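You operate a simulated robot arm through the tools that you are given. There is no shell and no other tool. Be economical: measure what you need, move in short steps, check, and stop when the job is done.

You are at the controls of a simulated robot arm. One attempt, no reset.

TASK
Grip the teal block in the vice and sand its top clean.
Fine: all the old paint off; then put the sanding block back, open the vice and set the block on the blue mat.

The check looks at the end state, three seconds after you hand in, the way a careful person would. Anything else that was tipped, shoved, dropped, spilled or broken makes it a failure.

THE ROBOT
A 7-joint arm with a two-finger parallel gripper, fixed in place. Base frame: the origin is at the foot of the arm, x ahead of it, y to its left, z up; the work surface is at about z = 850. Units: mm, degrees, N and s.
With the tool pointing down near the work surface it reaches from about 360 to 780 mm from the base axis. Its first joint turns from -166.0 to 166.0 degrees. Payload 3.91 kg.
The tool frame sits at the grasp point between the pads (the TCP): z along the fingers, y along the line on which they close. The tips reach 30 mm beyond it. Largest opening 110 mm; finger width 20, thickness 10; the body of the gripper, 48 by 112 mm, starts 55 mm behind the TCP.
Orientation is that of the tool frame in the base frame, as [roll, pitch, yaw] about the fixed x, y, z axes, in that order (R = Rz(yaw) Ry(pitch) Rx(roll)). With the fingers straight down and closing along the base's y, the tool's x points along the base's -x, its y along +y and its z along -z.

THE INTERFACE
- The arm moves only by the tool move_arm. Its argument "series" is a list that holds one entry, the list of rows, each a list of 7 numbers: the shift along the base's x, y, z in mm, then the turn, a rotation vector about the base's x, y, z in degrees, then the opening, from 0 (shut) to 1 (fully open). In form: [[[tx, ty, tz, rx, ry, rz, hand], ...]]. A call has 1 to 10 rows; each row is the pose to reach, as a shift and turn from the pose commanded when the call began. Each row takes 0.2 s and may step no farther than 50 mm and 8.6 degrees from the row before; otherwise, or with a gripper value out of range, the whole call is refused. Where a pose cannot be reached the arm comes as near as it can. A force on the tool above 90 N (or 10 N above the force at the start of the call, whichever is more), or a blocked arm, ends the call early, and 0.2 s more pass. The fingers move at their own pace (about 153 mm/s each) and stop on an object; they squeeze with about 23 N. The grip force told is the motor's: it shows also when the fingers shut on nothing. Time passes only in rows, and 0.2 s behind the last, so rows that repeat a pose let the fingers close. It gives the time, the measured TCP pose, the force on the tool (base axes), the opening and the grip force at its end, in the units of the frame above (readings bear some noise).
- Cameras (640 x 400 px; columns grow to the right, rows downward): "scene" is fixed at [214.6, 643.9, 1622.3]; the picture's right is [-0.81, -0.58, 0.00], its down [-0.54, 0.75, -0.39] and it looks along [0.23, -0.32, -0.92] (base axes); focal length 327 px, centre (320, 200). "wrist" rides on the gripper at [-36, 0, -57] in the tool frame; the picture's right is [0.00, -1.00, 0.00], its down [0.97, 0.00, -0.24] and it looks along [0.24, 0.00, 0.97] (tool axes); focal length 218 px, centre (320, 200). There is no depth. A picture from a camera that has moved, and an enlarged one, comes with that camera's place and axes in the base frame and with its lens. The place of the scene camera against the robot may be out by one fixed shift of up to 25 mm in any direction.
- snapshot(camera): a new picture of that camera. No time passes.
- raise_lower(by): slides the trunk up (or, below 0, down) by that many mm; the arm rides with it, the base frame stays. It gives what a move gives, with no picture.
- enlarge(camera, box): a new picture of the part [left, top, right, bottom] of that camera's present view, enlarged. No time passes.
- finish_job(): hands the job in; it is judged then, once.

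Go step by step. Nothing tells you positions but the pictures and the camera data: compare them with the known pose of the tool, close in by small moves and look again before you grip or let go. The budget is 120 turns and 84 pictures, counting those below and the enlarged ones. Unless the task says otherwise, let go and move clear before handing in, and close with one line.

The tools are called after "Emit:" by a JSON object that holds its "op" and its "data". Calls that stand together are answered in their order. move_arm: Moves the arm, as the interface text tells. Its arguments: {"type":"object","properties":{"series":{"type":"array"}},"required":["series"]} The other tools are called the same way: raise_lower (by) slides the trunk up or down; snapshot (camera) takes a picture; enlarge (camera, box) takes an enlarged picture of a part of a camera's view; finish_job () hands the job in.

At the start:

```text
time: 0.0
eef_pos: [257.3, 413.4, 1232.0]
tool_rot: [180.0, -0.1, -179.8]
wrist_force: [0.1, 0.3, 0.0]
width: 109.8
gripper_force: 0.0
trunk travel left (down, up): [-575.0, 35.0]
```

scene: 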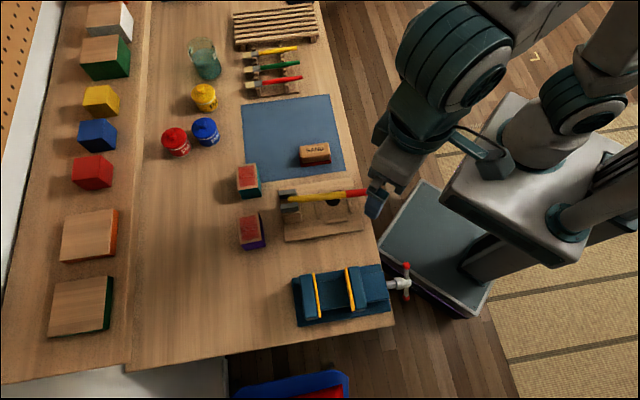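
wrist: 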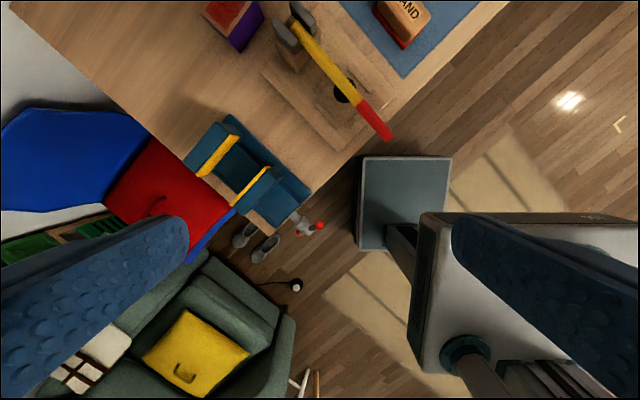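

I see a bench with a blue vice at the near edge, a sanding block lying on the blue mat, and two small blocks with red paint on top, one teal and one purple. I'll enlarge the views to find positions.

Emit:
{"op": "enlarge", "data": {"camera": "scene", "box": [220, 80, 420, 205]}}

Emit:
{"op": "enlarge", "data": {"camera": "scene", "box": [220, 205, 420, 330]}}

```text
3.20 times, centred on (320, 142) of scene
camera zoom: at [214.6, 643.9, 1622.3], right [-0.81, -0.58, 0.0], down [-0.54, 0.75, -0.39], along [0.23, -0.32, -0.92], focal length 1046 px, centre (320, 384)
```

zoom: 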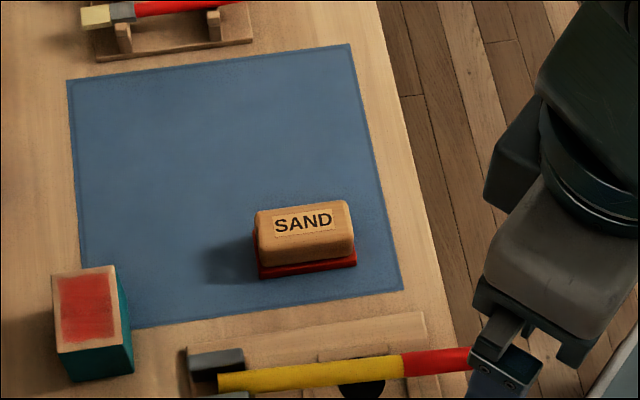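

```text
3.20 times, centred on (320, 268) of scene
camera zoom: at [214.6, 643.9, 1622.3], right [-0.81, -0.58, 0.0], down [-0.54, 0.75, -0.39], along [0.23, -0.32, -0.92], focal length 1046 px, centre (320, -16)
```

zoom: 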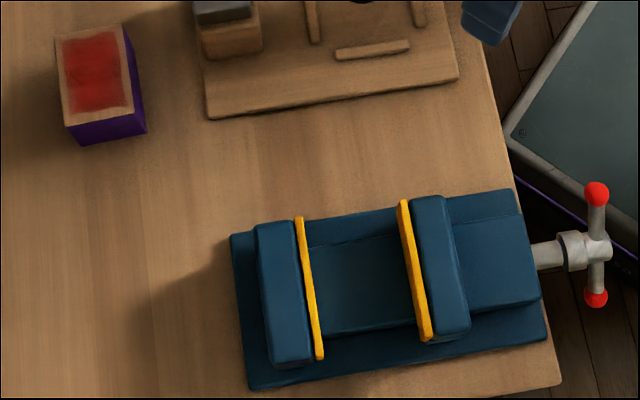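

Scene and wrist views agree: the table is turned about 45°, the teal block is near (575,445), the vice gap near (245,552), the sander near (486,290) and the mat centre near (589,264). I'll move over the teal block with the tool turned 45° and look closer.

Emit:
{"op": "move_arm", "data": {"series": [[[27, 1, -8, 0, 0, 4.5, 1], [55, 2, -16, 0, 0, 9, 1], [82, 3, -24, 0, 0, 13.5, 1], [110, 4, -32, 0, 0, 18, 1], [137, 5, -40, 0, 0, 22.5, 1], [164, 6, -48, 0, 0, 27, 1], [191, 7, -56, 0, 0, 31.5, 1], [218, 7, -64, 0, 0, 36, 1], [246, 7, -72, 0, 0, 40.5, 1], [273, 7, -82, 0, 0, 45, 1]]]}}

Emit:
{"op": "snapshot", "data": {"camera": "wrist"}}

```text
time: 2.2
eef_pos: [532.9, 418.8, 1150.3]
tool_rot: [-179.9, 0.0, -135.0]
wrist_force: [0.3, 0.8, -0.5]
width: 110.0
gripper_force: 0.1
trunk travel left (down, up): [-575.0, 35.0]
```

```text
79 pictures are left
camera wrist: at [557.8, 444.7, 1205.8], right [0.71, -0.71, 0.0], down [-0.69, -0.69, 0.24], along [-0.17, -0.17, -0.97], focal length 218 px, centre (320, 200)
```

wrist: 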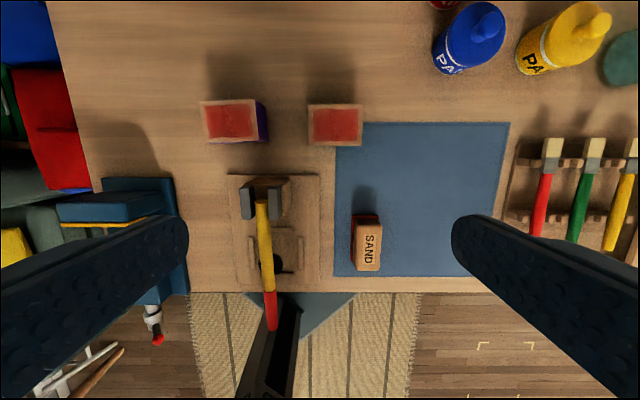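

The wrist view shows the sander, mat, teal block (right) and vice all aligned with the table axes. I'll enlarge for measurement.

Emit:
{"op": "enlarge", "data": {"camera": "wrist", "box": [280, 80, 408, 160]}}

Emit:
{"op": "enlarge", "data": {"camera": "wrist", "box": [300, 190, 428, 270]}}

```text
5.00 times, centred on (344, 120) of wrist
camera zoom: at [557.8, 444.7, 1205.8], right [0.71, -0.71, 0.0], down [-0.69, -0.69, 0.24], along [-0.17, -0.17, -0.97], focal length 1091 px, centre (200, 600)
```

zoom: 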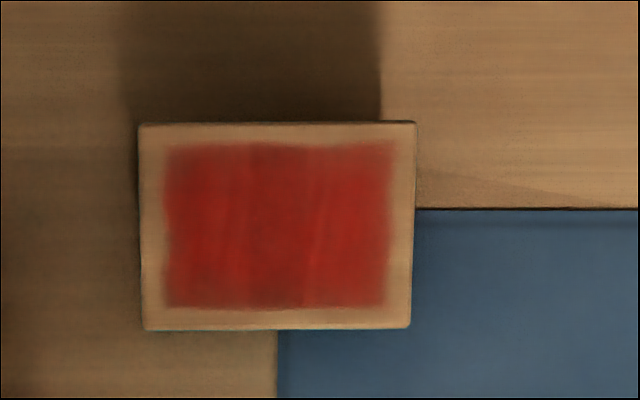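

```text
5.00 times, centred on (364, 230) of wrist
camera zoom: at [557.8, 444.7, 1205.8], right [0.71, -0.71, 0.0], down [-0.69, -0.69, 0.24], along [-0.17, -0.17, -0.97], focal length 1091 px, centre (100, 50)
```

zoom: 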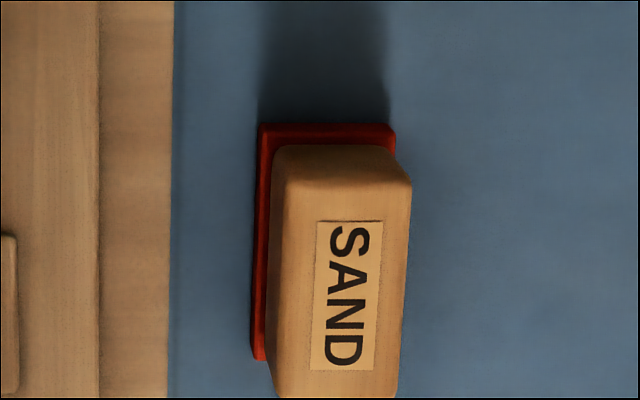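

The block's top is about 72 (along the table) by 60 mm, which the hand can take along the table direction. Next I'll look at the vice from above to learn how it closes.

Emit:
{"op": "move_arm", "data": {"series": [[[-40, 19, -10, 0, 0, 0, 1], [-80, 38, -20, 0, 0, 0, 1], [-120, 57, -30, 0, 0, 0, 1], [-160, 76, -40, 0, 0, 0, 1], [-200, 95, -40, 0, 0, 0, 1], [-240, 114, -40, 0, 0, 0, 1], [-280, 125, -40, 0, 0, 0, 1], [-290, 130, -40, 0, 0, 0, 1]]]}}

Emit:
{"op": "snapshot", "data": {"camera": "wrist"}}

```text
time: 4.0
eef_pos: [239.7, 551.0, 1109.1]
tool_rot: [-180.0, 0.0, -135.1]
wrist_force: [-0.3, 0.1, -0.3]
width: 110.2
gripper_force: 0.0
trunk travel left (down, up): [-575.0, 35.0]
```

```text
76 pictures are left
camera wrist: at [265.2, 575.4, 1166.1], right [0.71, -0.71, 0.0], down [-0.69, -0.69, 0.24], along [-0.17, -0.17, -0.97], focal length 218 px, centre (320, 200)
```

wrist: 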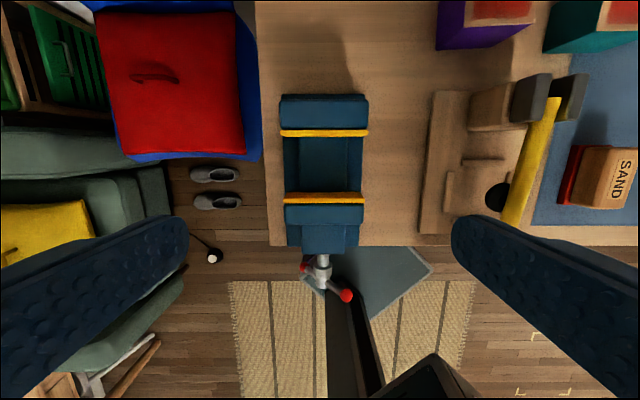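

Emit:
{"op": "enlarge", "data": {"camera": "wrist", "box": [240, 80, 400, 180]}}

Emit:
{"op": "enlarge", "data": {"camera": "wrist", "box": [240, 180, 400, 310]}}

Emit:
{"op": "enlarge", "data": {"camera": "scene", "box": [340, 250, 440, 312]}}

```text
4.00 times, centred on (320, 130) of wrist
camera zoom: at [265.2, 575.4, 1166.1], right [0.71, -0.71, 0.0], down [-0.69, -0.69, 0.24], along [-0.17, -0.17, -0.97], focal length 873 px, centre (320, 480)
```

zoom: 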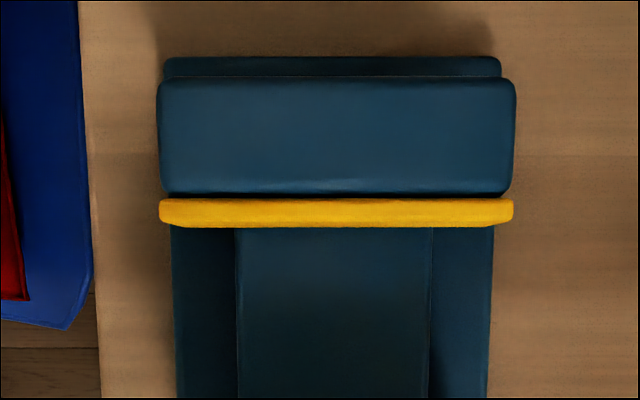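

```text
3.08 times, centred on (320, 245) of wrist
camera zoom: at [265.2, 575.4, 1166.1], right [0.71, -0.71, 0.0], down [-0.69, -0.69, 0.24], along [-0.17, -0.17, -0.97], focal length 672 px, centre (320, 62)
```

zoom: 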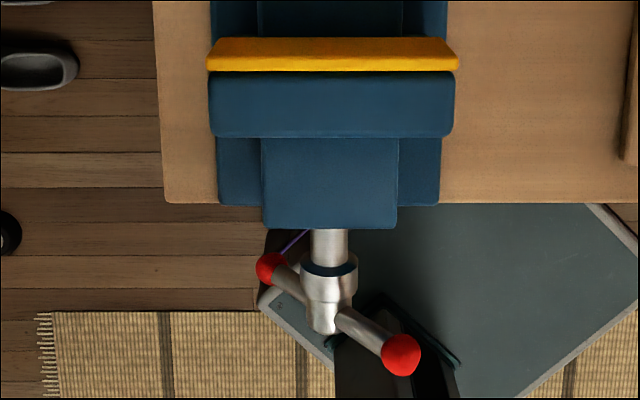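

```text
6.40 times, centred on (390, 281) of scene
camera zoom: at [214.6, 643.9, 1622.3], right [-0.81, -0.58, 0.0], down [-0.54, 0.75, -0.39], along [0.23, -0.32, -0.92], focal length 2093 px, centre (-128, -318)
```

zoom: 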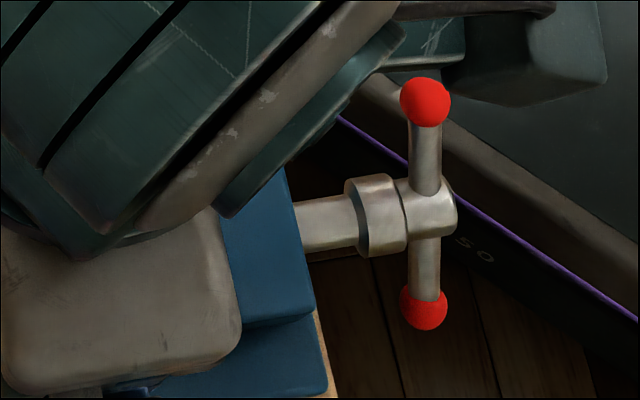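

The vice has a screw with a T-bar on the robot side. I can turn it clockwise by sweeping the bar with closed fingertips from above. Before that I'll collect the teal block, so I'm moving over it lower down to measure it.

Emit:
{"op": "move_arm", "data": {"series": [[[40, -12, 0, 0, 0, 0, 1], [85, -24, 0, 0, 0, 0, 1], [130, -37, 0, 0, 0, 0, 1], [175, -50, 0, 0, 0, 0, 1], [220, -63, 0, 0, 0, 0, 1], [265, -76, -20, 0, 0, 0, 1], [310, -89, -40, 0, 0, 0, 1], [350, -101, -70, 0, 0, 0, 1], [350, -101, -90, 0, 0, 0, 1]]]}}

Emit:
{"op": "snapshot", "data": {"camera": "wrist"}}

Emit:
{"op": "enlarge", "data": {"camera": "scene", "box": [270, 250, 420, 344]}}

```text
refused: row 6 steps farther than a row can; nothing moved
```

```text
72 pictures are left
camera wrist: at [265.2, 575.4, 1166.1], right [0.71, -0.71, 0.0], down [-0.69, -0.69, 0.24], along [-0.17, -0.17, -0.97], focal length 218 px, centre (320, 200)
```

wrist: 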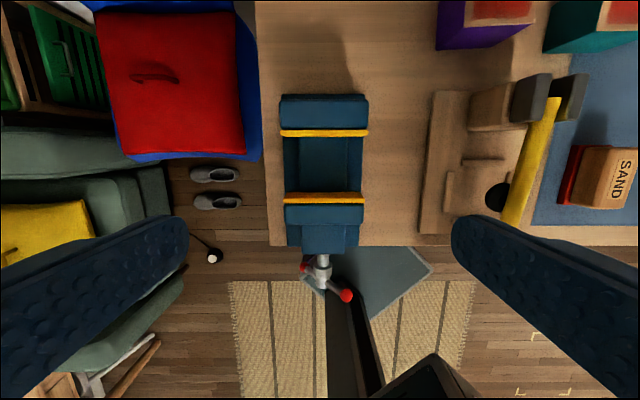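

```text
4.26 times, centred on (345, 297) of scene
camera zoom: at [214.6, 643.9, 1622.3], right [-0.81, -0.58, 0.0], down [-0.54, 0.75, -0.39], along [0.23, -0.32, -0.92], focal length 1392 px, centre (214, -213)
```

zoom: 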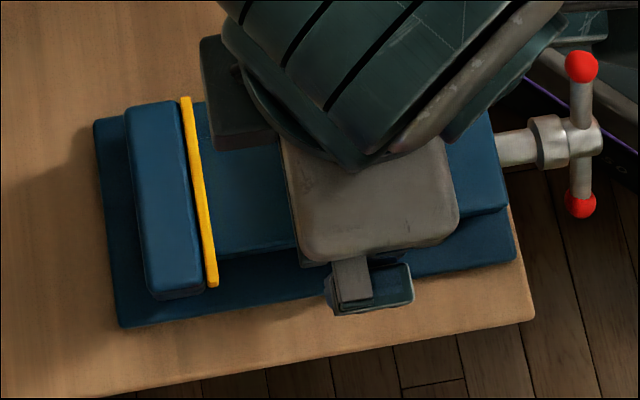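

One row was too long and nothing moved, so I'm resending it with shorter steps.

Emit:
{"op": "move_arm", "data": {"series": [[[40, -12, 0, 0, 0, 0, 1], [80, -24, 0, 0, 0, 0, 1], [120, -36, 0, 0, 0, 0, 1], [160, -48, 0, 0, 0, 0, 1], [200, -60, 0, 0, 0, 0, 1], [240, -72, -20, 0, 0, 0, 1], [280, -83, -40, 0, 0, 0, 1], [320, -93, -60, 0, 0, 0, 1], [350, -101, -80, 0, 0, 0, 1], [350, -101, -90, 0, 0, 0, 1]]]}}

Emit:
{"op": "snapshot", "data": {"camera": "wrist"}}

Emit:
{"op": "enlarge", "data": {"camera": "scene", "box": [270, 250, 420, 344]}}

```text
time: 6.2
eef_pos: [589.5, 448.8, 1021.3]
tool_rot: [-180.0, 0.0, -135.1]
wrist_force: [-0.2, -0.3, -0.5]
width: 110.1
gripper_force: 0.1
trunk travel left (down, up): [-575.0, 35.0]
```

```text
70 pictures are left
camera wrist: at [615.3, 474.0, 1077.1], right [0.71, -0.71, 0.0], down [-0.69, -0.69, 0.24], along [-0.17, -0.17, -0.97], focal length 218 px, centre (320, 200)
```

wrist: 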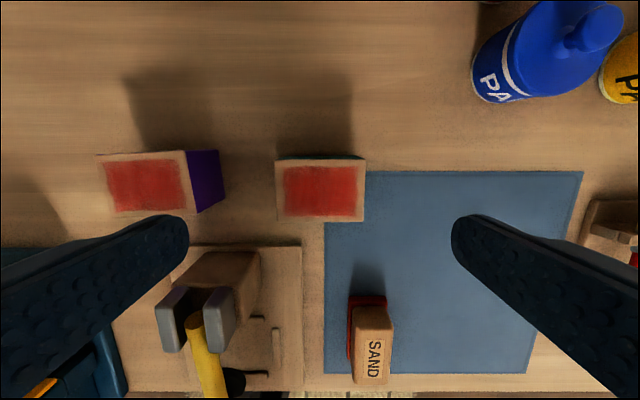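

```text
4.26 times, centred on (345, 297) of scene
camera zoom: at [214.6, 643.9, 1622.3], right [-0.81, -0.58, 0.0], down [-0.54, 0.75, -0.39], along [0.23, -0.32, -0.92], focal length 1392 px, centre (214, -213)
```

zoom: 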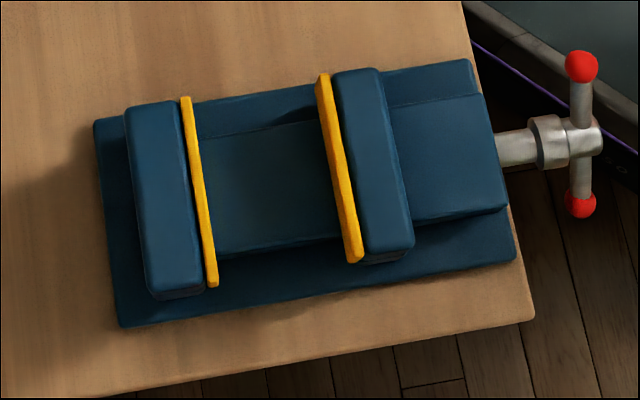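

The tool is centred over the teal block (top at about z 896, 72 mm wide, square to the tool). I'm descending to grip it.

Emit:
{"op": "move_arm", "data": {"series": [[[0, 0, -40, 0, 0, 0, 1], [0, 0, -80, 0, 0, 0, 1], [0, 0, -115, 0, 0, 0, 1], [0, 0, -131, 0, 0, 0, 1], [0, 0, -131, 0, 0, 0, 1]]]}}

Emit:
{"op": "snapshot", "data": {"camera": "wrist"}}

```text
time: 7.4
eef_pos: [590.4, 449.0, 889.8]
tool_rot: [180.0, 0.1, -134.9]
wrist_force: [0.2, 1.2, -0.2]
width: 110.1
gripper_force: 0.1
trunk travel left (down, up): [-575.0, 35.0]
```

```text
68 pictures are left
camera wrist: at [615.7, 474.4, 945.4], right [0.71, -0.71, 0.0], down [-0.69, -0.69, 0.24], along [-0.17, -0.17, -0.97], focal length 218 px, centre (320, 200)
```

wrist: 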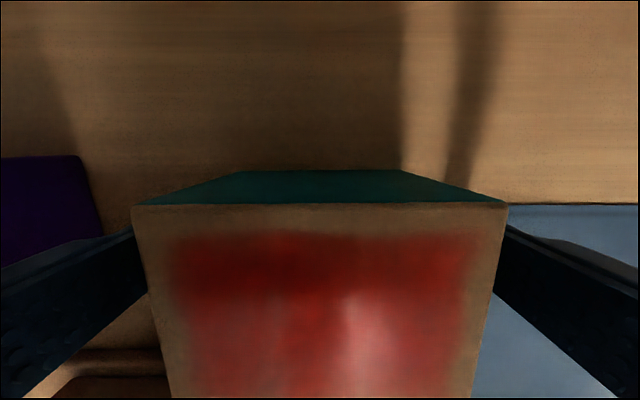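

The back and side faces measure consistently, giving a block of about 70 × 51 × 56 mm centred in the hand. Closing now and lifting slightly.

Emit:
{"op": "move_arm", "data": {"series": [[[0, 0, 0, 0, 0, 0, 0.4], [0, 0, 0, 0, 0, 0, 0.4], [0, 0, 0, 0, 0, 0, 0.4]]]}}

```text
time: 8.2
eef_pos: [589.6, 449.6, 889.1]
tool_rot: [-179.9, 0.1, -135.0]
wrist_force: [-0.2, 0.2, 0.5]
width: 71.7
gripper_force: 23.4
trunk travel left (down, up): [-575.0, 35.0]
```

The block is gripped (71.7 mm). I'll lift it and carry it towards the vice.

Emit:
{"op": "move_arm", "data": {"series": [[[0, 0, 20, 0, 0, 0, 0.4], [0, 0, 65, 0, 0, 0, 0.4], [0, 0, 110, 0, 0, 0, 0.4], [-30, 10, 140, 0, 0, 0, 0.4], [-72, 22, 145, 0, 0, 0, 0.4], [-117, 36, 145, 0, 0, 0, 0.4], [-162, 50, 145, 0, 0, 0, 0.4], [-207, 64, 145, 0, 0, 0, 0.4], [-252, 78, 145, 0, 0, 0, 0.4], [-297, 92, 145, 0, 0, 0, 0.4]]]}}

Emit:
{"op": "move_arm", "data": {"series": [[[-25, 8, 0, 0, 0, 0, 0.4], [-42, 14, 0, 0, 0, 0, 0.4], [-42, 14, 0, 0, 0, 0, 0.4]]]}}

Emit:
{"op": "snapshot", "data": {"camera": "wrist"}}

Emit:
{"op": "enlarge", "data": {"camera": "scene", "box": [270, 250, 420, 344]}}

```text
time: 10.4
eef_pos: [293.3, 541.7, 1034.0]
tool_rot: [180.0, 0.0, -135.0]
wrist_force: [0.3, -0.3, -0.2]
width: 71.7
gripper_force: 23.2
trunk travel left (down, up): [-575.0, 35.0]
```

```text
time: 11.2
eef_pos: [251.3, 556.2, 1035.2]
tool_rot: [180.0, 0.1, -134.9]
wrist_force: [-0.5, -0.8, -1.1]
width: 71.9
gripper_force: 22.8
trunk travel left (down, up): [-575.0, 35.0]
```

```text
67 pictures are left
camera wrist: at [276.9, 580.6, 1090.2], right [0.71, -0.71, 0.0], down [-0.69, -0.69, 0.24], along [-0.17, -0.17, -0.97], focal length 218 px, centre (320, 200)
```

wrist: 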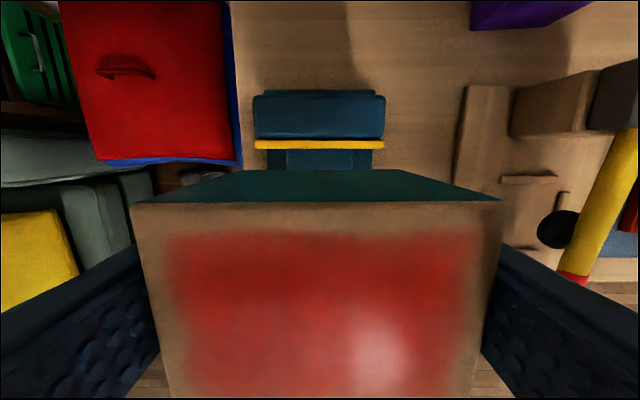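

```text
4.26 times, centred on (345, 297) of scene
camera zoom: at [214.6, 643.9, 1622.3], right [-0.81, -0.58, 0.0], down [-0.54, 0.75, -0.39], along [0.23, -0.32, -0.92], focal length 1392 px, centre (214, -213)
```

zoom: 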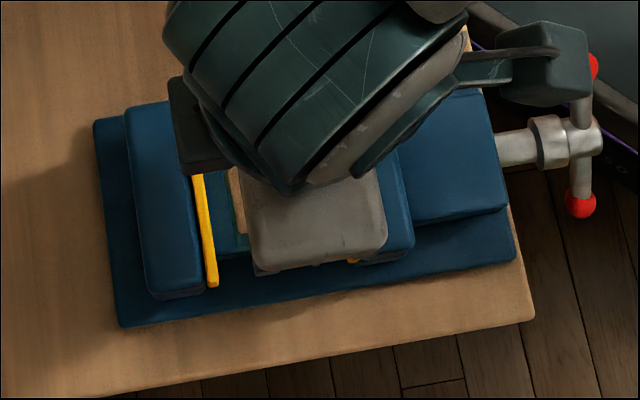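

The block is lined up laterally with the vice. I'll enlarge to pin down the rear jaw's position and height.

Emit:
{"op": "enlarge", "data": {"camera": "wrist", "box": [240, 80, 400, 180]}}

```text
4.00 times, centred on (320, 130) of wrist
camera zoom: at [276.9, 580.6, 1090.2], right [0.71, -0.71, 0.0], down [-0.69, -0.69, 0.24], along [-0.17, -0.17, -0.97], focal length 873 px, centre (320, 480)
```

zoom: 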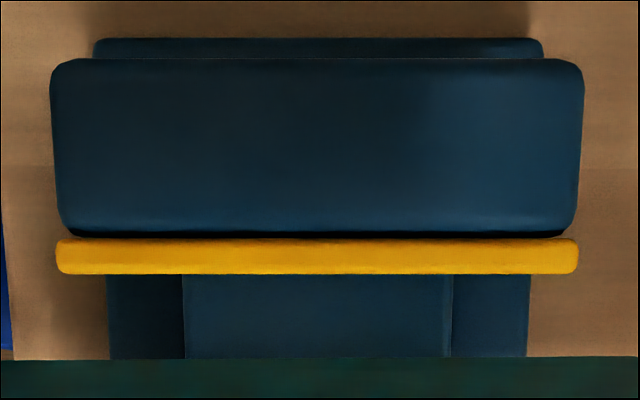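

The rear jaw's top is at about z 938 and the gap is about 65 mm, so I'm nudging +2,+2 to centre and lowering to just inside the jaws.

Emit:
{"op": "move_arm", "data": {"series": [[[2, 2, 0, 0, 0, 0, 0.4], [2, 2, -30, 0, 0, 0, 0.4], [2, 2, -50, 0, 0, 0, 0.4], [2, 2, -50, 0, 0, 0, 0.4]]]}}

Emit:
{"op": "snapshot", "data": {"camera": "wrist"}}

Emit:
{"op": "enlarge", "data": {"camera": "scene", "box": [290, 260, 370, 310]}}

```text
time: 12.2
eef_pos: [253.9, 557.4, 983.3]
tool_rot: [180.0, 0.0, -134.9]
wrist_force: [0.1, -0.1, -0.9]
width: 71.8
gripper_force: 23.0
trunk travel left (down, up): [-575.0, 35.0]
```

```text
64 pictures are left
camera wrist: at [279.4, 582.0, 1040.2], right [0.71, -0.71, 0.0], down [-0.69, -0.69, 0.24], along [-0.17, -0.17, -0.97], focal length 218 px, centre (320, 200)
```

wrist: 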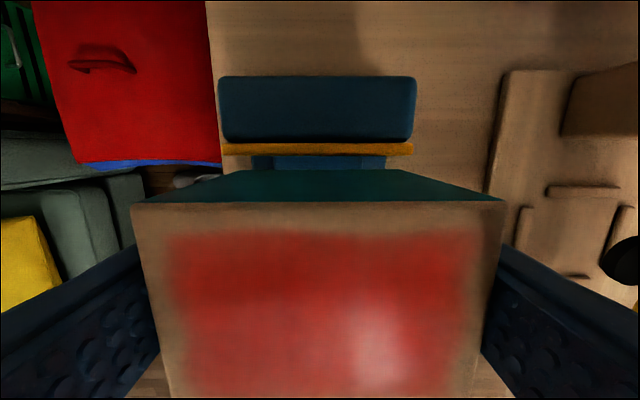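

```text
8.00 times, centred on (330, 285) of scene
camera zoom: at [214.6, 643.9, 1622.3], right [-0.81, -0.58, 0.0], down [-0.54, 0.75, -0.39], along [0.23, -0.32, -0.92], focal length 2616 px, centre (240, -480)
```

zoom: 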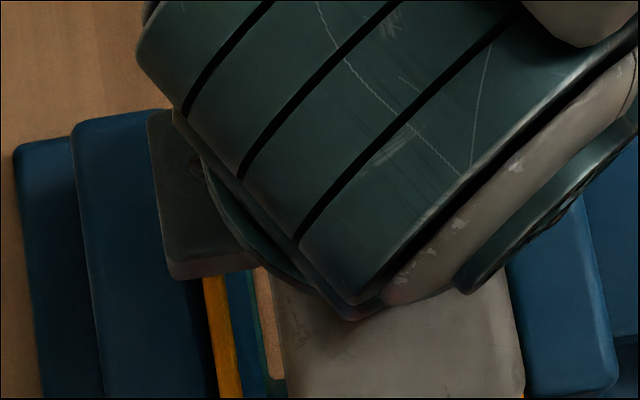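

The rear clearance is about 6 mm, as planned. I'm lowering between the jaws to just above the expected floor.

Emit:
{"op": "move_arm", "data": {"series": [[[0, 0, -15, 0, 0, 0, 0.4], [0, 0, -30, 0, 0, 0, 0.4], [0, 0, -45, 0, 0, 0, 0.4], [0, 0, -45, 0, 0, 0, 0.4]]]}}

Emit:
{"op": "snapshot", "data": {"camera": "wrist"}}

```text
time: 13.2
eef_pos: [253.8, 556.2, 939.5]
tool_rot: [180.0, -0.1, -135.0]
wrist_force: [0.4, 0.3, -1.0]
width: 72.0
gripper_force: 23.2
trunk travel left (down, up): [-575.0, 35.0]
```

```text
62 pictures are left
camera wrist: at [279.0, 581.7, 995.0], right [0.71, -0.71, 0.0], down [-0.69, -0.69, 0.24], along [-0.17, -0.17, -0.97], focal length 218 px, centre (320, 200)
```

wrist: 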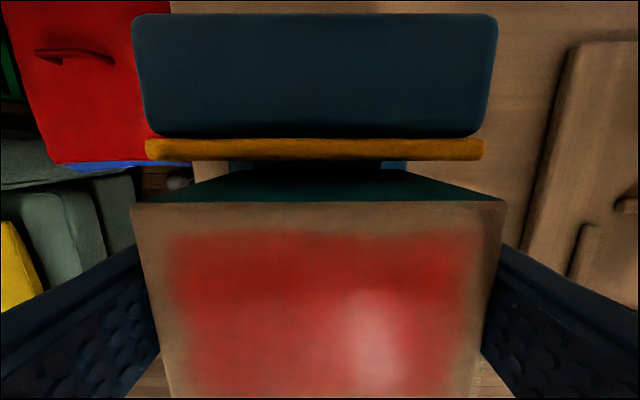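

No contact yet with the block's bottom at about 900. I'll go down in small steps until it touches.

Emit:
{"op": "move_arm", "data": {"series": [[[0, 0, -3, 0, 0, 0, 0.4], [0, 0, -6, 0, 0, 0, 0.4], [0, 0, -8, 0, 0, 0, 0.4], [0, 0, -8, 0, 0, 0, 0.4]]]}}

```text
time: 14.2
eef_pos: [253.2, 556.9, 933.3]
tool_rot: [179.9, 0.3, -135.1]
wrist_force: [2.3, 1.8, 20.8]
width: 71.6
gripper_force: 22.9
trunk travel left (down, up): [-575.0, 35.0]
```

Contact came at TCP z ≈ 933, so the block is seated with its top about 12 mm above the jaws. I'll ease the load, open, and check.

Emit:
{"op": "move_arm", "data": {"series": [[[0, 0, 1.5, 0, 0, 0, 0.4], [0, 0, 1.5, 0, 0, 0, 0.5], [0, 0, 1.5, 0, 0, 0, 0.75], [0, 0, 1.5, 0, 0, 0, 0.75]]]}}

Emit:
{"op": "move_arm", "data": {"series": [[[0, 0, 30, 0, 0, 0, 0.75], [0, 0, 70, 0, 0, 0, 0.75], [0, 0, 110, 0, 0, 0, 0.75], [0, 0, 120, 0, 0, 0, 0.75]]]}}

Emit:
{"op": "snapshot", "data": {"camera": "wrist"}}

```text
time: 15.2
eef_pos: [253.3, 555.5, 933.1]
tool_rot: [179.9, -0.1, -134.9]
wrist_force: [0.6, 0.9, 0.3]
width: 82.7
gripper_force: 0.1
trunk travel left (down, up): [-575.0, 35.0]
```

```text
time: 16.2
eef_pos: [254.4, 556.2, 1053.3]
tool_rot: [180.0, 0.0, -135.1]
wrist_force: [1.0, 0.9, -0.3]
width: 82.3
gripper_force: 0.1
trunk travel left (down, up): [-575.0, 35.0]
```

```text
61 pictures are left
camera wrist: at [278.8, 582.0, 1109.3], right [0.71, -0.71, 0.0], down [-0.69, -0.69, 0.24], along [-0.17, -0.17, -0.97], focal length 218 px, centre (320, 200)
```

wrist: 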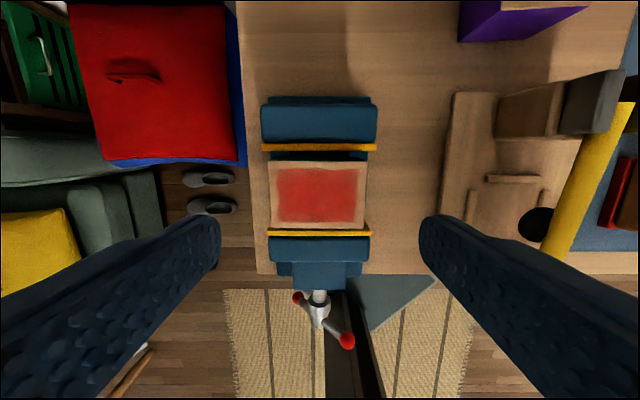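

The block stands square between the jaws. Next I'll measure the handle.

Emit:
{"op": "enlarge", "data": {"camera": "wrist", "box": [256, 270, 384, 350]}}

Emit:
{"op": "enlarge", "data": {"camera": "scene", "box": [360, 252, 440, 302]}}

```text
5.00 times, centred on (320, 310) of wrist
camera zoom: at [278.8, 582.0, 1109.3], right [0.71, -0.71, 0.0], down [-0.69, -0.69, 0.24], along [-0.17, -0.17, -0.97], focal length 1091 px, centre (320, -350)
```

zoom: 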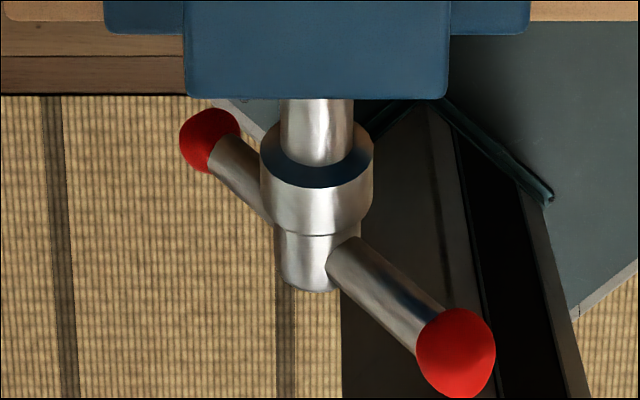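

```text
8.00 times, centred on (400, 277) of scene
camera zoom: at [214.6, 643.9, 1622.3], right [-0.81, -0.58, 0.0], down [-0.54, 0.75, -0.39], along [0.23, -0.32, -0.92], focal length 2616 px, centre (-320, -416)
```

zoom: 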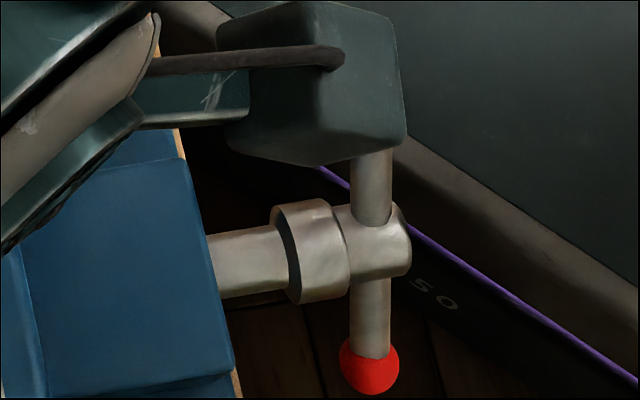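

From two views the T-bar sits at e1≈402 mm (screw axis z≈880, lateral s≈-215), tilted about 48° with its right knob high. I'll close the fingers and hover above that knob.

Emit:
{"op": "move_arm", "data": {"series": [[[-24, -36, 0, 0, 0, 0, 0.2], [-48, -72, 0, 0, 0, 0, 0], [-72, -108, -10, 0, 0, 0, 0], [-96, -145, -30, 0, 0, 0, 0], [-96, -145, -70, 0, 0, 0, 0], [-96, -145, -70, 0, 0, 0, 0]]]}}

Emit:
{"op": "snapshot", "data": {"camera": "wrist"}}

Emit:
{"op": "enlarge", "data": {"camera": "scene", "box": [340, 232, 452, 302]}}

```text
time: 17.6
eef_pos: [158.5, 412.8, 983.1]
tool_rot: [-180.0, 0.0, -135.0]
wrist_force: [-0.9, 0.4, 0.4]
width: 0.0
gripper_force: 23.3
trunk travel left (down, up): [-575.0, 35.0]
```

```text
58 pictures are left
camera wrist: at [182.9, 438.1, 1038.9], right [0.71, -0.71, 0.0], down [-0.69, -0.69, 0.24], along [-0.17, -0.17, -0.97], focal length 218 px, centre (320, 200)
```

wrist: 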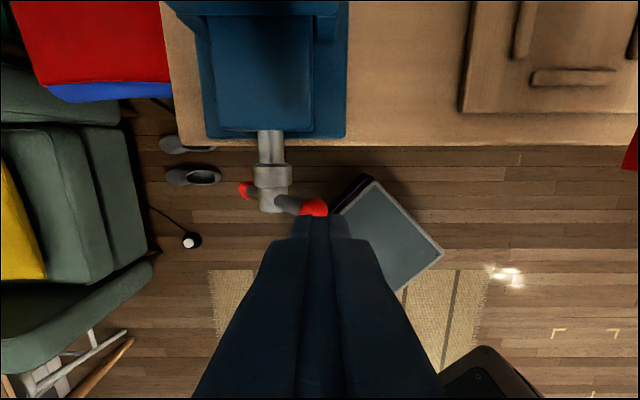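

```text
5.71 times, centred on (396, 267) of scene
camera zoom: at [214.6, 643.9, 1622.3], right [-0.81, -0.58, 0.0], down [-0.54, 0.75, -0.39], along [0.23, -0.32, -0.92], focal length 1869 px, centre (-114, -183)
```

zoom: 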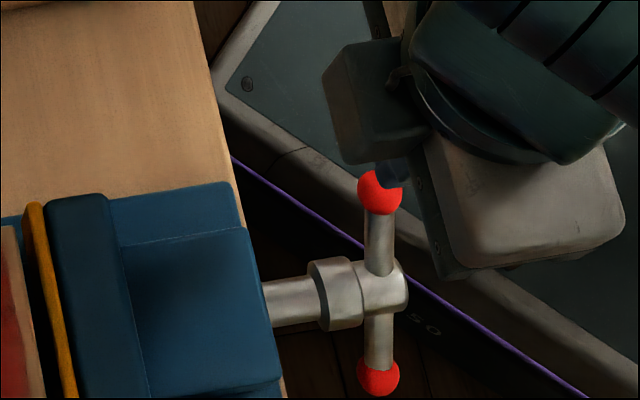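

The fingertips are over the right knob (36 mm right of the axis). Now I'll press down gently and watch the force.

Emit:
{"op": "move_arm", "data": {"series": [[[0, 0, -20, 0, 0, 0, 0], [0, 0, -30, 0, 0, 0, 0], [0, 0, -38, 0, 0, 0, 0], [0, 0, -46, 0, 0, 0, 0], [0, 0, -54, 0, 0, 0, 0], [0, 0, -62, 0, 0, 0, 0]]]}}

Emit:
{"op": "snapshot", "data": {"camera": "wrist"}}

Emit:
{"op": "enlarge", "data": {"camera": "scene", "box": [340, 232, 452, 302]}}

```text
time: 19.0
eef_pos: [157.2, 411.8, 921.0]
tool_rot: [180.0, -0.1, -135.0]
wrist_force: [0.1, 0.2, 0.1]
width: 0.0
gripper_force: 23.2
trunk travel left (down, up): [-575.0, 35.0]
```

```text
56 pictures are left
camera wrist: at [182.5, 437.0, 976.7], right [0.71, -0.71, 0.0], down [-0.69, -0.69, 0.24], along [-0.17, -0.17, -0.97], focal length 218 px, centre (320, 200)
```

wrist: 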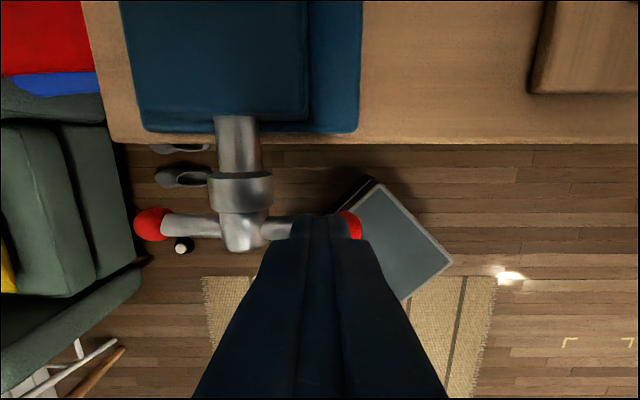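

```text
5.71 times, centred on (396, 267) of scene
camera zoom: at [214.6, 643.9, 1622.3], right [-0.81, -0.58, 0.0], down [-0.54, 0.75, -0.39], along [0.23, -0.32, -0.92], focal length 1869 px, centre (-114, -183)
```

zoom: 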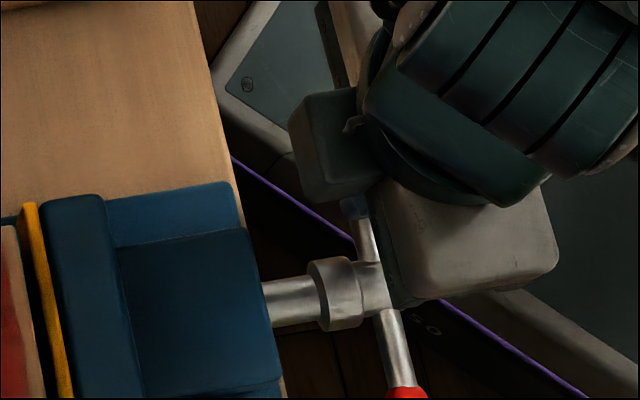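

It turns freely and the front jaw crept inward, so clockwise closes it. Continuing the downward stroke.

Emit:
{"op": "move_arm", "data": {"series": [[[0, 0, -9, 0, 0, 0, 0], [0, 0, -18, 0, 0, 0, 0], [0, 0, -27, 0, 0, 0, 0], [0, 0, -36, 0, 0, 0, 0]]]}}

Emit:
{"op": "snapshot", "data": {"camera": "wrist"}}

```text
time: 20.0
eef_pos: [157.8, 411.1, 884.5]
tool_rot: [-179.9, 0.0, -135.0]
wrist_force: [1.2, -0.6, -0.4]
width: 0.0
gripper_force: 23.3
trunk travel left (down, up): [-575.0, 35.0]
```

```text
54 pictures are left
camera wrist: at [182.7, 437.2, 940.8], right [0.71, -0.71, 0.0], down [-0.69, -0.69, 0.24], along [-0.17, -0.17, -0.97], focal length 218 px, centre (320, 200)
```

wrist: 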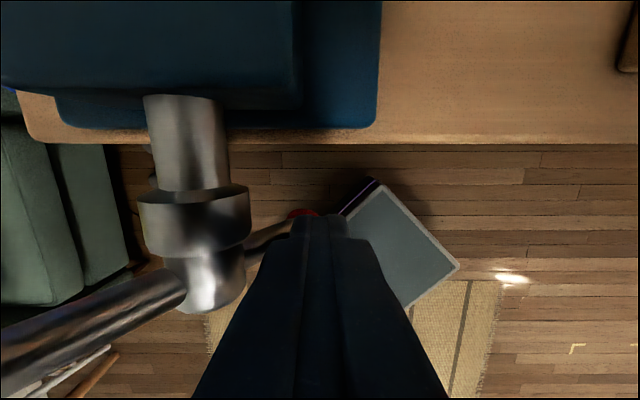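

The right knob is now low and the left end is high. I'll lift, go round to the left side, and lower beside the upper left end of the bar.

Emit:
{"op": "move_arm", "data": {"series": [[[0, 0, 48, 0, 0, 0, 0], [0, 0, 96, 0, 0, 0, 0], [-24, 26, 98, 0, 0, 0, 0], [-48, 50, 98, 0, 0, 0, 0], [-72, 74, 98, 0, 0, 0, 0], [-72, 74, 70, 0, 0, 0, 0], [-72, 74, 46, 0, 0, 0, 0], [-72, 74, 46, 0, 0, 0, 0]]]}}

Emit:
{"op": "snapshot", "data": {"camera": "wrist"}}

```text
time: 21.8
eef_pos: [86.0, 487.0, 931.5]
tool_rot: [180.0, 0.1, -135.0]
wrist_force: [0.7, 0.0, -0.4]
width: 0.1
gripper_force: 22.3
trunk travel left (down, up): [-575.0, 35.0]
```

```text
53 pictures are left
camera wrist: at [110.3, 511.7, 987.1], right [0.71, -0.71, 0.0], down [-0.69, -0.69, 0.24], along [-0.17, -0.17, -0.97], focal length 218 px, centre (320, 200)
```

wrist: 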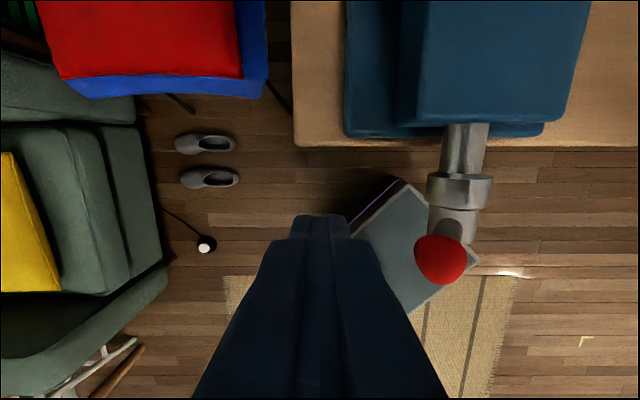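

The upper end leans left at about 125–130°. I'll sweep it to the right over the top.

Emit:
{"op": "move_arm", "data": {"series": [[[8, -8, 0, 0, 0, 0, 0], [16, -16, 0, 0, 0, 0, 0], [24, -24, 0, 0, 0, 0, 0], [32, -32, 0, 0, 0, 0, 0], [40, -40, 0, 0, 0, 0, 0], [47, -47, 0, 0, 0, 0, 0], [54, -54, 0, 0, 0, 0, 0]]]}}

Emit:
{"op": "move_arm", "data": {"series": [[[-8, 8, 20, 0, 0, 0, 0], [-8, 8, 50, 0, 0, 0, 0], [4, -4, 54, 0, 0, 0, 0], [18, -18, 54, 0, 0, 0, 0], [20, -20, 54, 0, 0, 0, 0]]]}}

Emit:
{"op": "snapshot", "data": {"camera": "wrist"}}

```text
time: 23.4
eef_pos: [140.5, 432.0, 929.8]
tool_rot: [-179.8, -0.1, -135.2]
wrist_force: [-0.6, 0.4, -0.1]
width: 0.0
gripper_force: 23.0
trunk travel left (down, up): [-575.0, 35.0]
```

```text
time: 24.6
eef_pos: [159.9, 412.7, 985.5]
tool_rot: [-180.0, 0.1, -135.0]
wrist_force: [-0.3, -0.3, 0.4]
width: 0.1
gripper_force: 22.9
trunk travel left (down, up): [-575.0, 35.0]
```

```text
52 pictures are left
camera wrist: at [184.4, 437.6, 1041.5], right [0.71, -0.71, 0.0], down [-0.69, -0.69, 0.24], along [-0.17, -0.17, -0.97], focal length 218 px, centre (320, 200)
```

wrist: 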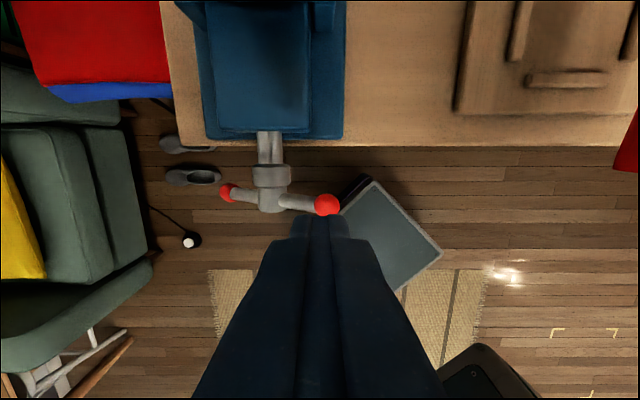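

The bar's right end is high again. I'll press it down for another half turn, then check the jaw in the scene view.

Emit:
{"op": "move_arm", "data": {"series": [[[0, 0, -30, 0, 0, 0, 0], [0, 0, -45, 0, 0, 0, 0], [0, 0, -57, 0, 0, 0, 0], [0, 0, -69, 0, 0, 0, 0], [0, 0, -80, 0, 0, 0, 0], [0, 0, -91, 0, 0, 0, 0], [0, 0, -102, 0, 0, 0, 0]]]}}

Emit:
{"op": "enlarge", "data": {"camera": "scene", "box": [280, 240, 424, 330]}}

```text
time: 26.2
eef_pos: [159.1, 411.1, 882.5]
tool_rot: [180.0, 0.0, -134.9]
wrist_force: [-0.3, 0.4, -0.3]
width: 0.0
gripper_force: 22.5
trunk travel left (down, up): [-575.0, 35.0]
```

```text
4.44 times, centred on (352, 285) of scene
camera zoom: at [214.6, 643.9, 1622.3], right [-0.81, -0.58, 0.0], down [-0.54, 0.75, -0.39], along [0.23, -0.32, -0.92], focal length 1453 px, centre (178, -178)
```

zoom: 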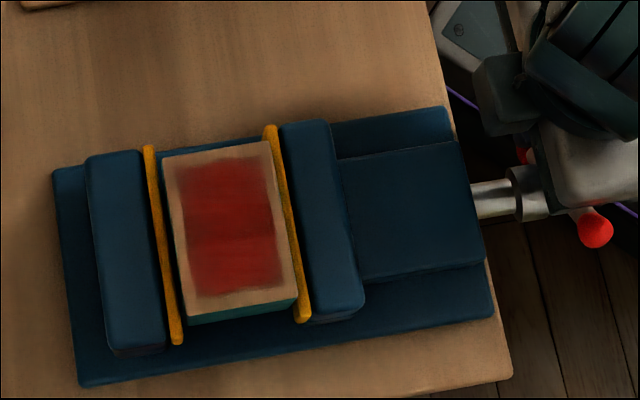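

The gap has closed by about 10 mm and only a few millimetres remain. One more cycle: up, round left, and sweep right.

Emit:
{"op": "move_arm", "data": {"series": [[[0, 0, 48, 0, 0, 0, 0], [0, 0, 96, 0, 0, 0, 0], [-24, 24, 98, 0, 0, 0, 0], [-48, 48, 98, 0, 0, 0, 0], [-73, 73, 98, 0, 0, 0, 0], [-73, 73, 70, 0, 0, 0, 0], [-73, 73, 47, 0, 0, 0, 0], [-73, 73, 47, 0, 0, 0, 0]]]}}

Emit:
{"op": "snapshot", "data": {"camera": "wrist"}}

Emit:
{"op": "move_arm", "data": {"series": [[[8, -8, 0, 0, 0, 0, 0], [16, -16, 0, 0, 0, 0, 0], [22, -22, 0, 0, 0, 0, 0], [28, -28, 0, 0, 0, 0, 0], [34, -34, 0, 0, 0, 0, 0], [39, -39, 0, 0, 0, 0, 0], [44, -44, 0, 0, 0, 0, 0], [49, -49, 0, 0, 0, 0, 0], [54, -54, 0, 0, 0, 0, 0]]]}}

Emit:
{"op": "snapshot", "data": {"camera": "wrist"}}

Emit:
{"op": "enlarge", "data": {"camera": "scene", "box": [280, 240, 424, 330]}}

```text
time: 28.0
eef_pos: [87.0, 483.6, 930.4]
tool_rot: [-179.9, 0.0, -135.0]
wrist_force: [-0.6, -0.1, 0.0]
width: 0.0
gripper_force: 22.9
trunk travel left (down, up): [-575.0, 35.0]
```

```text
50 pictures are left
camera wrist: at [111.8, 509.5, 985.8], right [0.71, -0.71, 0.0], down [-0.69, -0.69, 0.24], along [-0.17, -0.17, -0.97], focal length 218 px, centre (320, 200)
```

wrist: 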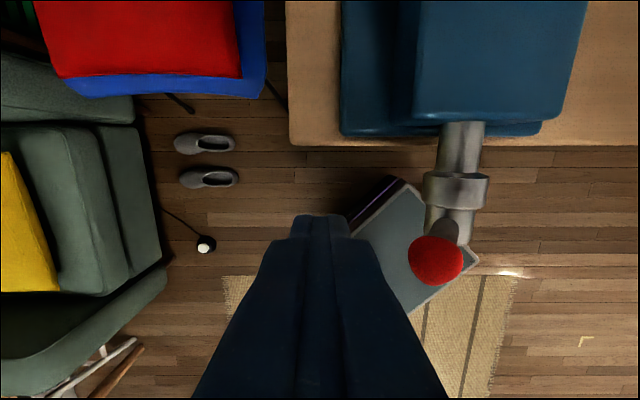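

```text
time: 30.0
eef_pos: [141.8, 430.1, 929.3]
tool_rot: [-179.9, -0.1, -135.1]
wrist_force: [-8.2, 7.8, 3.0]
width: 0.0
gripper_force: 22.9
trunk travel left (down, up): [-575.0, 35.0]
```

```text
49 pictures are left
camera wrist: at [165.9, 455.8, 985.0], right [0.71, -0.71, 0.0], down [-0.69, -0.68, 0.24], along [-0.17, -0.17, -0.97], focal length 218 px, centre (320, 200)
```

wrist: 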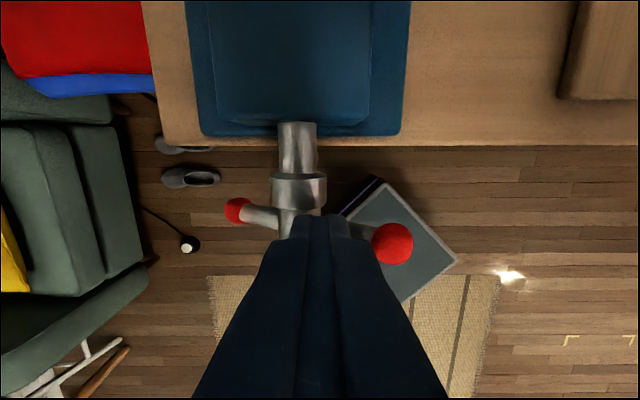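

```text
4.44 times, centred on (352, 285) of scene
camera zoom: at [214.6, 643.9, 1622.3], right [-0.81, -0.58, 0.0], down [-0.54, 0.75, -0.39], along [0.23, -0.32, -0.92], focal length 1453 px, centre (178, -178)
```

zoom: 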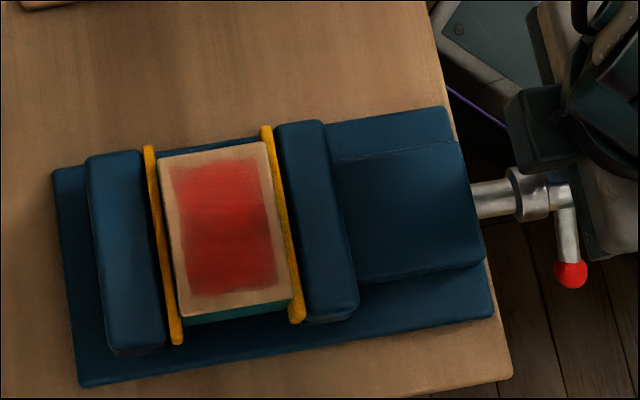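

The block is now being moved by the front jaw (about 11 N of resistance). I'll lift over and press down on the right to tighten.

Emit:
{"op": "move_arm", "data": {"series": [[[-8, 8, 20, 0, 0, 0, 0], [-8, 8, 50, 0, 0, 0, 0], [4, -4, 54, 0, 0, 0, 0], [17, -17, 54, 0, 0, 0, 0], [18, -18, 30, 0, 0, 0, 0], [18, -18, 15, 0, 0, 0, 0], [18, -18, 3, 0, 0, 0, 0], [18, -18, -9, 0, 0, 0, 0], [18, -18, -20, 0, 0, 0, 0], [18, -18, -30, 0, 0, 0, 0]]]}}

Emit:
{"op": "enlarge", "data": {"camera": "scene", "box": [280, 240, 424, 330]}}

```text
time: 31.8
eef_pos: [174.9, 396.8, 923.1]
tool_rot: [-178.1, -0.7, -136.1]
wrist_force: [56.6, -43.1, 24.9]
width: 0.0
gripper_force: 22.3
trunk travel left (down, up): [-575.0, 35.0]
stopped in row 8: the force on the tool passed its limit (the readings are from after the stop); the commanded pose is now the measured one
```

```text
4.44 times, centred on (352, 285) of scene
camera zoom: at [214.6, 643.9, 1622.3], right [-0.81, -0.58, 0.0], down [-0.54, 0.75, -0.39], along [0.23, -0.32, -0.92], focal length 1453 px, centre (178, -178)
```

zoom: 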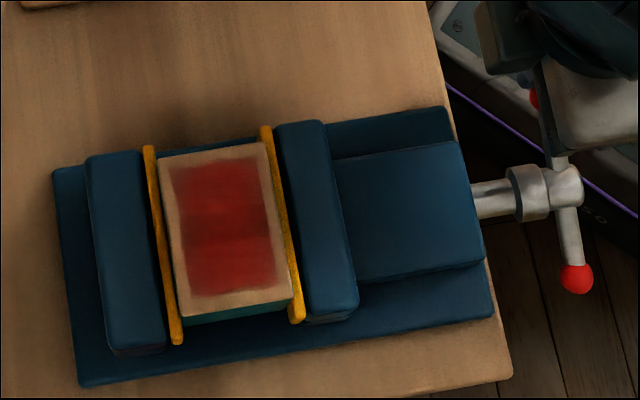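

The fingertip slid off the outside of the knob when it stiffened. I'll raise clear and check whether the block is already clamped.

Emit:
{"op": "move_arm", "data": {"series": [[[3, -3, 0, 0, 0, 0, 0], [3, -3, 40, 0, 0, 0, 0], [3, -3, 62, 0, 0, 0, 0], [3, -3, 62, 0, 0, 0, 0]]]}}

Emit:
{"op": "snapshot", "data": {"camera": "wrist"}}

Emit:
{"op": "enlarge", "data": {"camera": "scene", "box": [300, 262, 364, 322]}}

```text
time: 32.8
eef_pos: [167.0, 404.8, 983.8]
tool_rot: [-179.1, -0.5, -135.2]
wrist_force: [0.4, 0.0, 0.1]
width: 0.1
gripper_force: 22.8
trunk travel left (down, up): [-575.0, 35.0]
```

```text
46 pictures are left
camera wrist: at [191.8, 430.8, 1040.3], right [0.7, -0.71, 0.02], down [-0.69, -0.68, 0.25], along [-0.16, -0.19, -0.97], focal length 218 px, centre (320, 200)
```

wrist: 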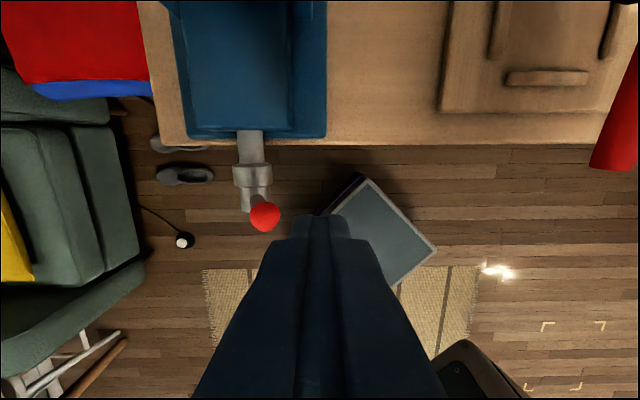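

```text
6.67 times, centred on (332, 292) of scene
camera zoom: at [214.6, 643.9, 1622.3], right [-0.81, -0.58, 0.0], down [-0.54, 0.75, -0.39], along [0.23, -0.32, -0.92], focal length 2180 px, centre (240, -413)
```

zoom: 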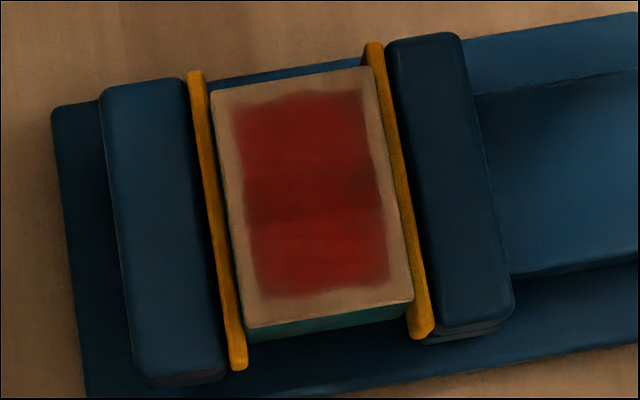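

The knob is back up at about 70°: the finger had come down on its outer side. I'll go to its left, correct the small tilt, and sweep farther right at a lower tip height.

Emit:
{"op": "move_arm", "data": {"series": [[[-22, 22, 4, 0.5, 0.15, 0.1, 0], [-44.5, 44.5, 4, 1.0, 0.28, 0.2, 0], [-44.5, 44.5, -25, 1.0, 0.28, 0.2, 0], [-44.5, 44.5, -54, 1.0, 0.28, 0.2, 0], [-44.5, 44.5, -54, 1.0, 0.28, 0.2, 0]]]}}

Emit:
{"op": "snapshot", "data": {"camera": "wrist"}}

```text
time: 34.0
eef_pos: [121.0, 449.6, 931.4]
tool_rot: [-179.8, 0.2, -135.0]
wrist_force: [-0.2, 0.0, 0.4]
width: 0.0
gripper_force: 22.8
trunk travel left (down, up): [-575.0, 35.0]
```

```text
44 pictures are left
camera wrist: at [146.1, 474.1, 987.0], right [0.71, -0.71, 0.0], down [-0.69, -0.69, 0.24], along [-0.17, -0.17, -0.97], focal length 218 px, centre (320, 200)
```

wrist: 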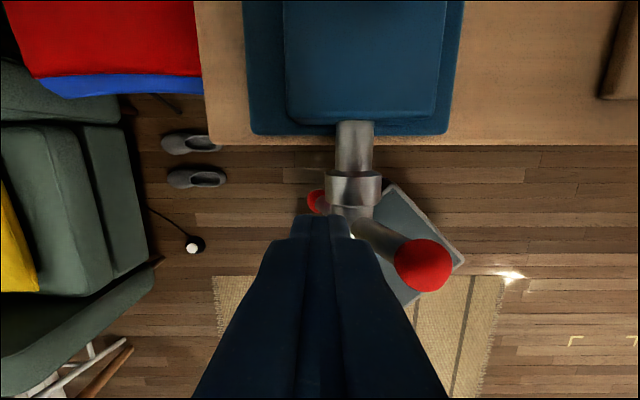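

The finger is left of the raised bar end. Sweeping right in small steps and watching the force.

Emit:
{"op": "move_arm", "data": {"series": [[[6, -6, -2, 0, 0, 0, 0], [10, -10, -2, 0, 0, 0, 0], [13, -13, -2, 0, 0, 0, 0], [16, -16, -2, 0, 0, 0, 0], [19, -19, -2, 0, 0, 0, 0], [22, -22, -2, 0, 0, 0, 0], [24, -24, -2, 0, 0, 0, 0], [26, -26, -2, 0, 0, 0, 0]]]}}

Emit:
{"op": "snapshot", "data": {"camera": "wrist"}}

```text
time: 35.8
eef_pos: [148.6, 423.5, 929.0]
tool_rot: [-179.8, 0.1, -135.1]
wrist_force: [-8.0, 8.6, 6.3]
width: 0.5
gripper_force: 22.9
trunk travel left (down, up): [-575.0, 35.0]
```

```text
43 pictures are left
camera wrist: at [172.1, 448.2, 985.1], right [0.71, -0.71, 0.0], down [-0.69, -0.69, 0.24], along [-0.17, -0.17, -0.97], focal length 218 px, centre (320, 200)
```

wrist: 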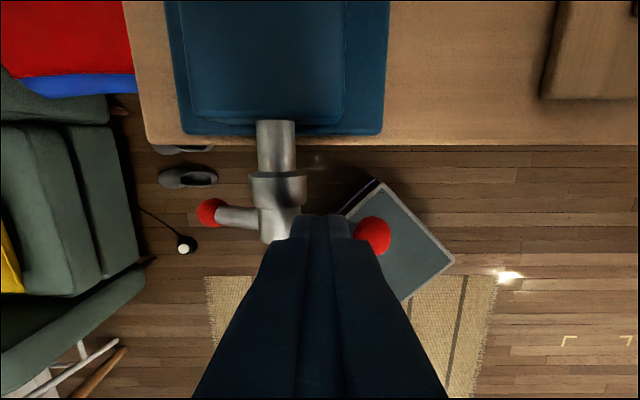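

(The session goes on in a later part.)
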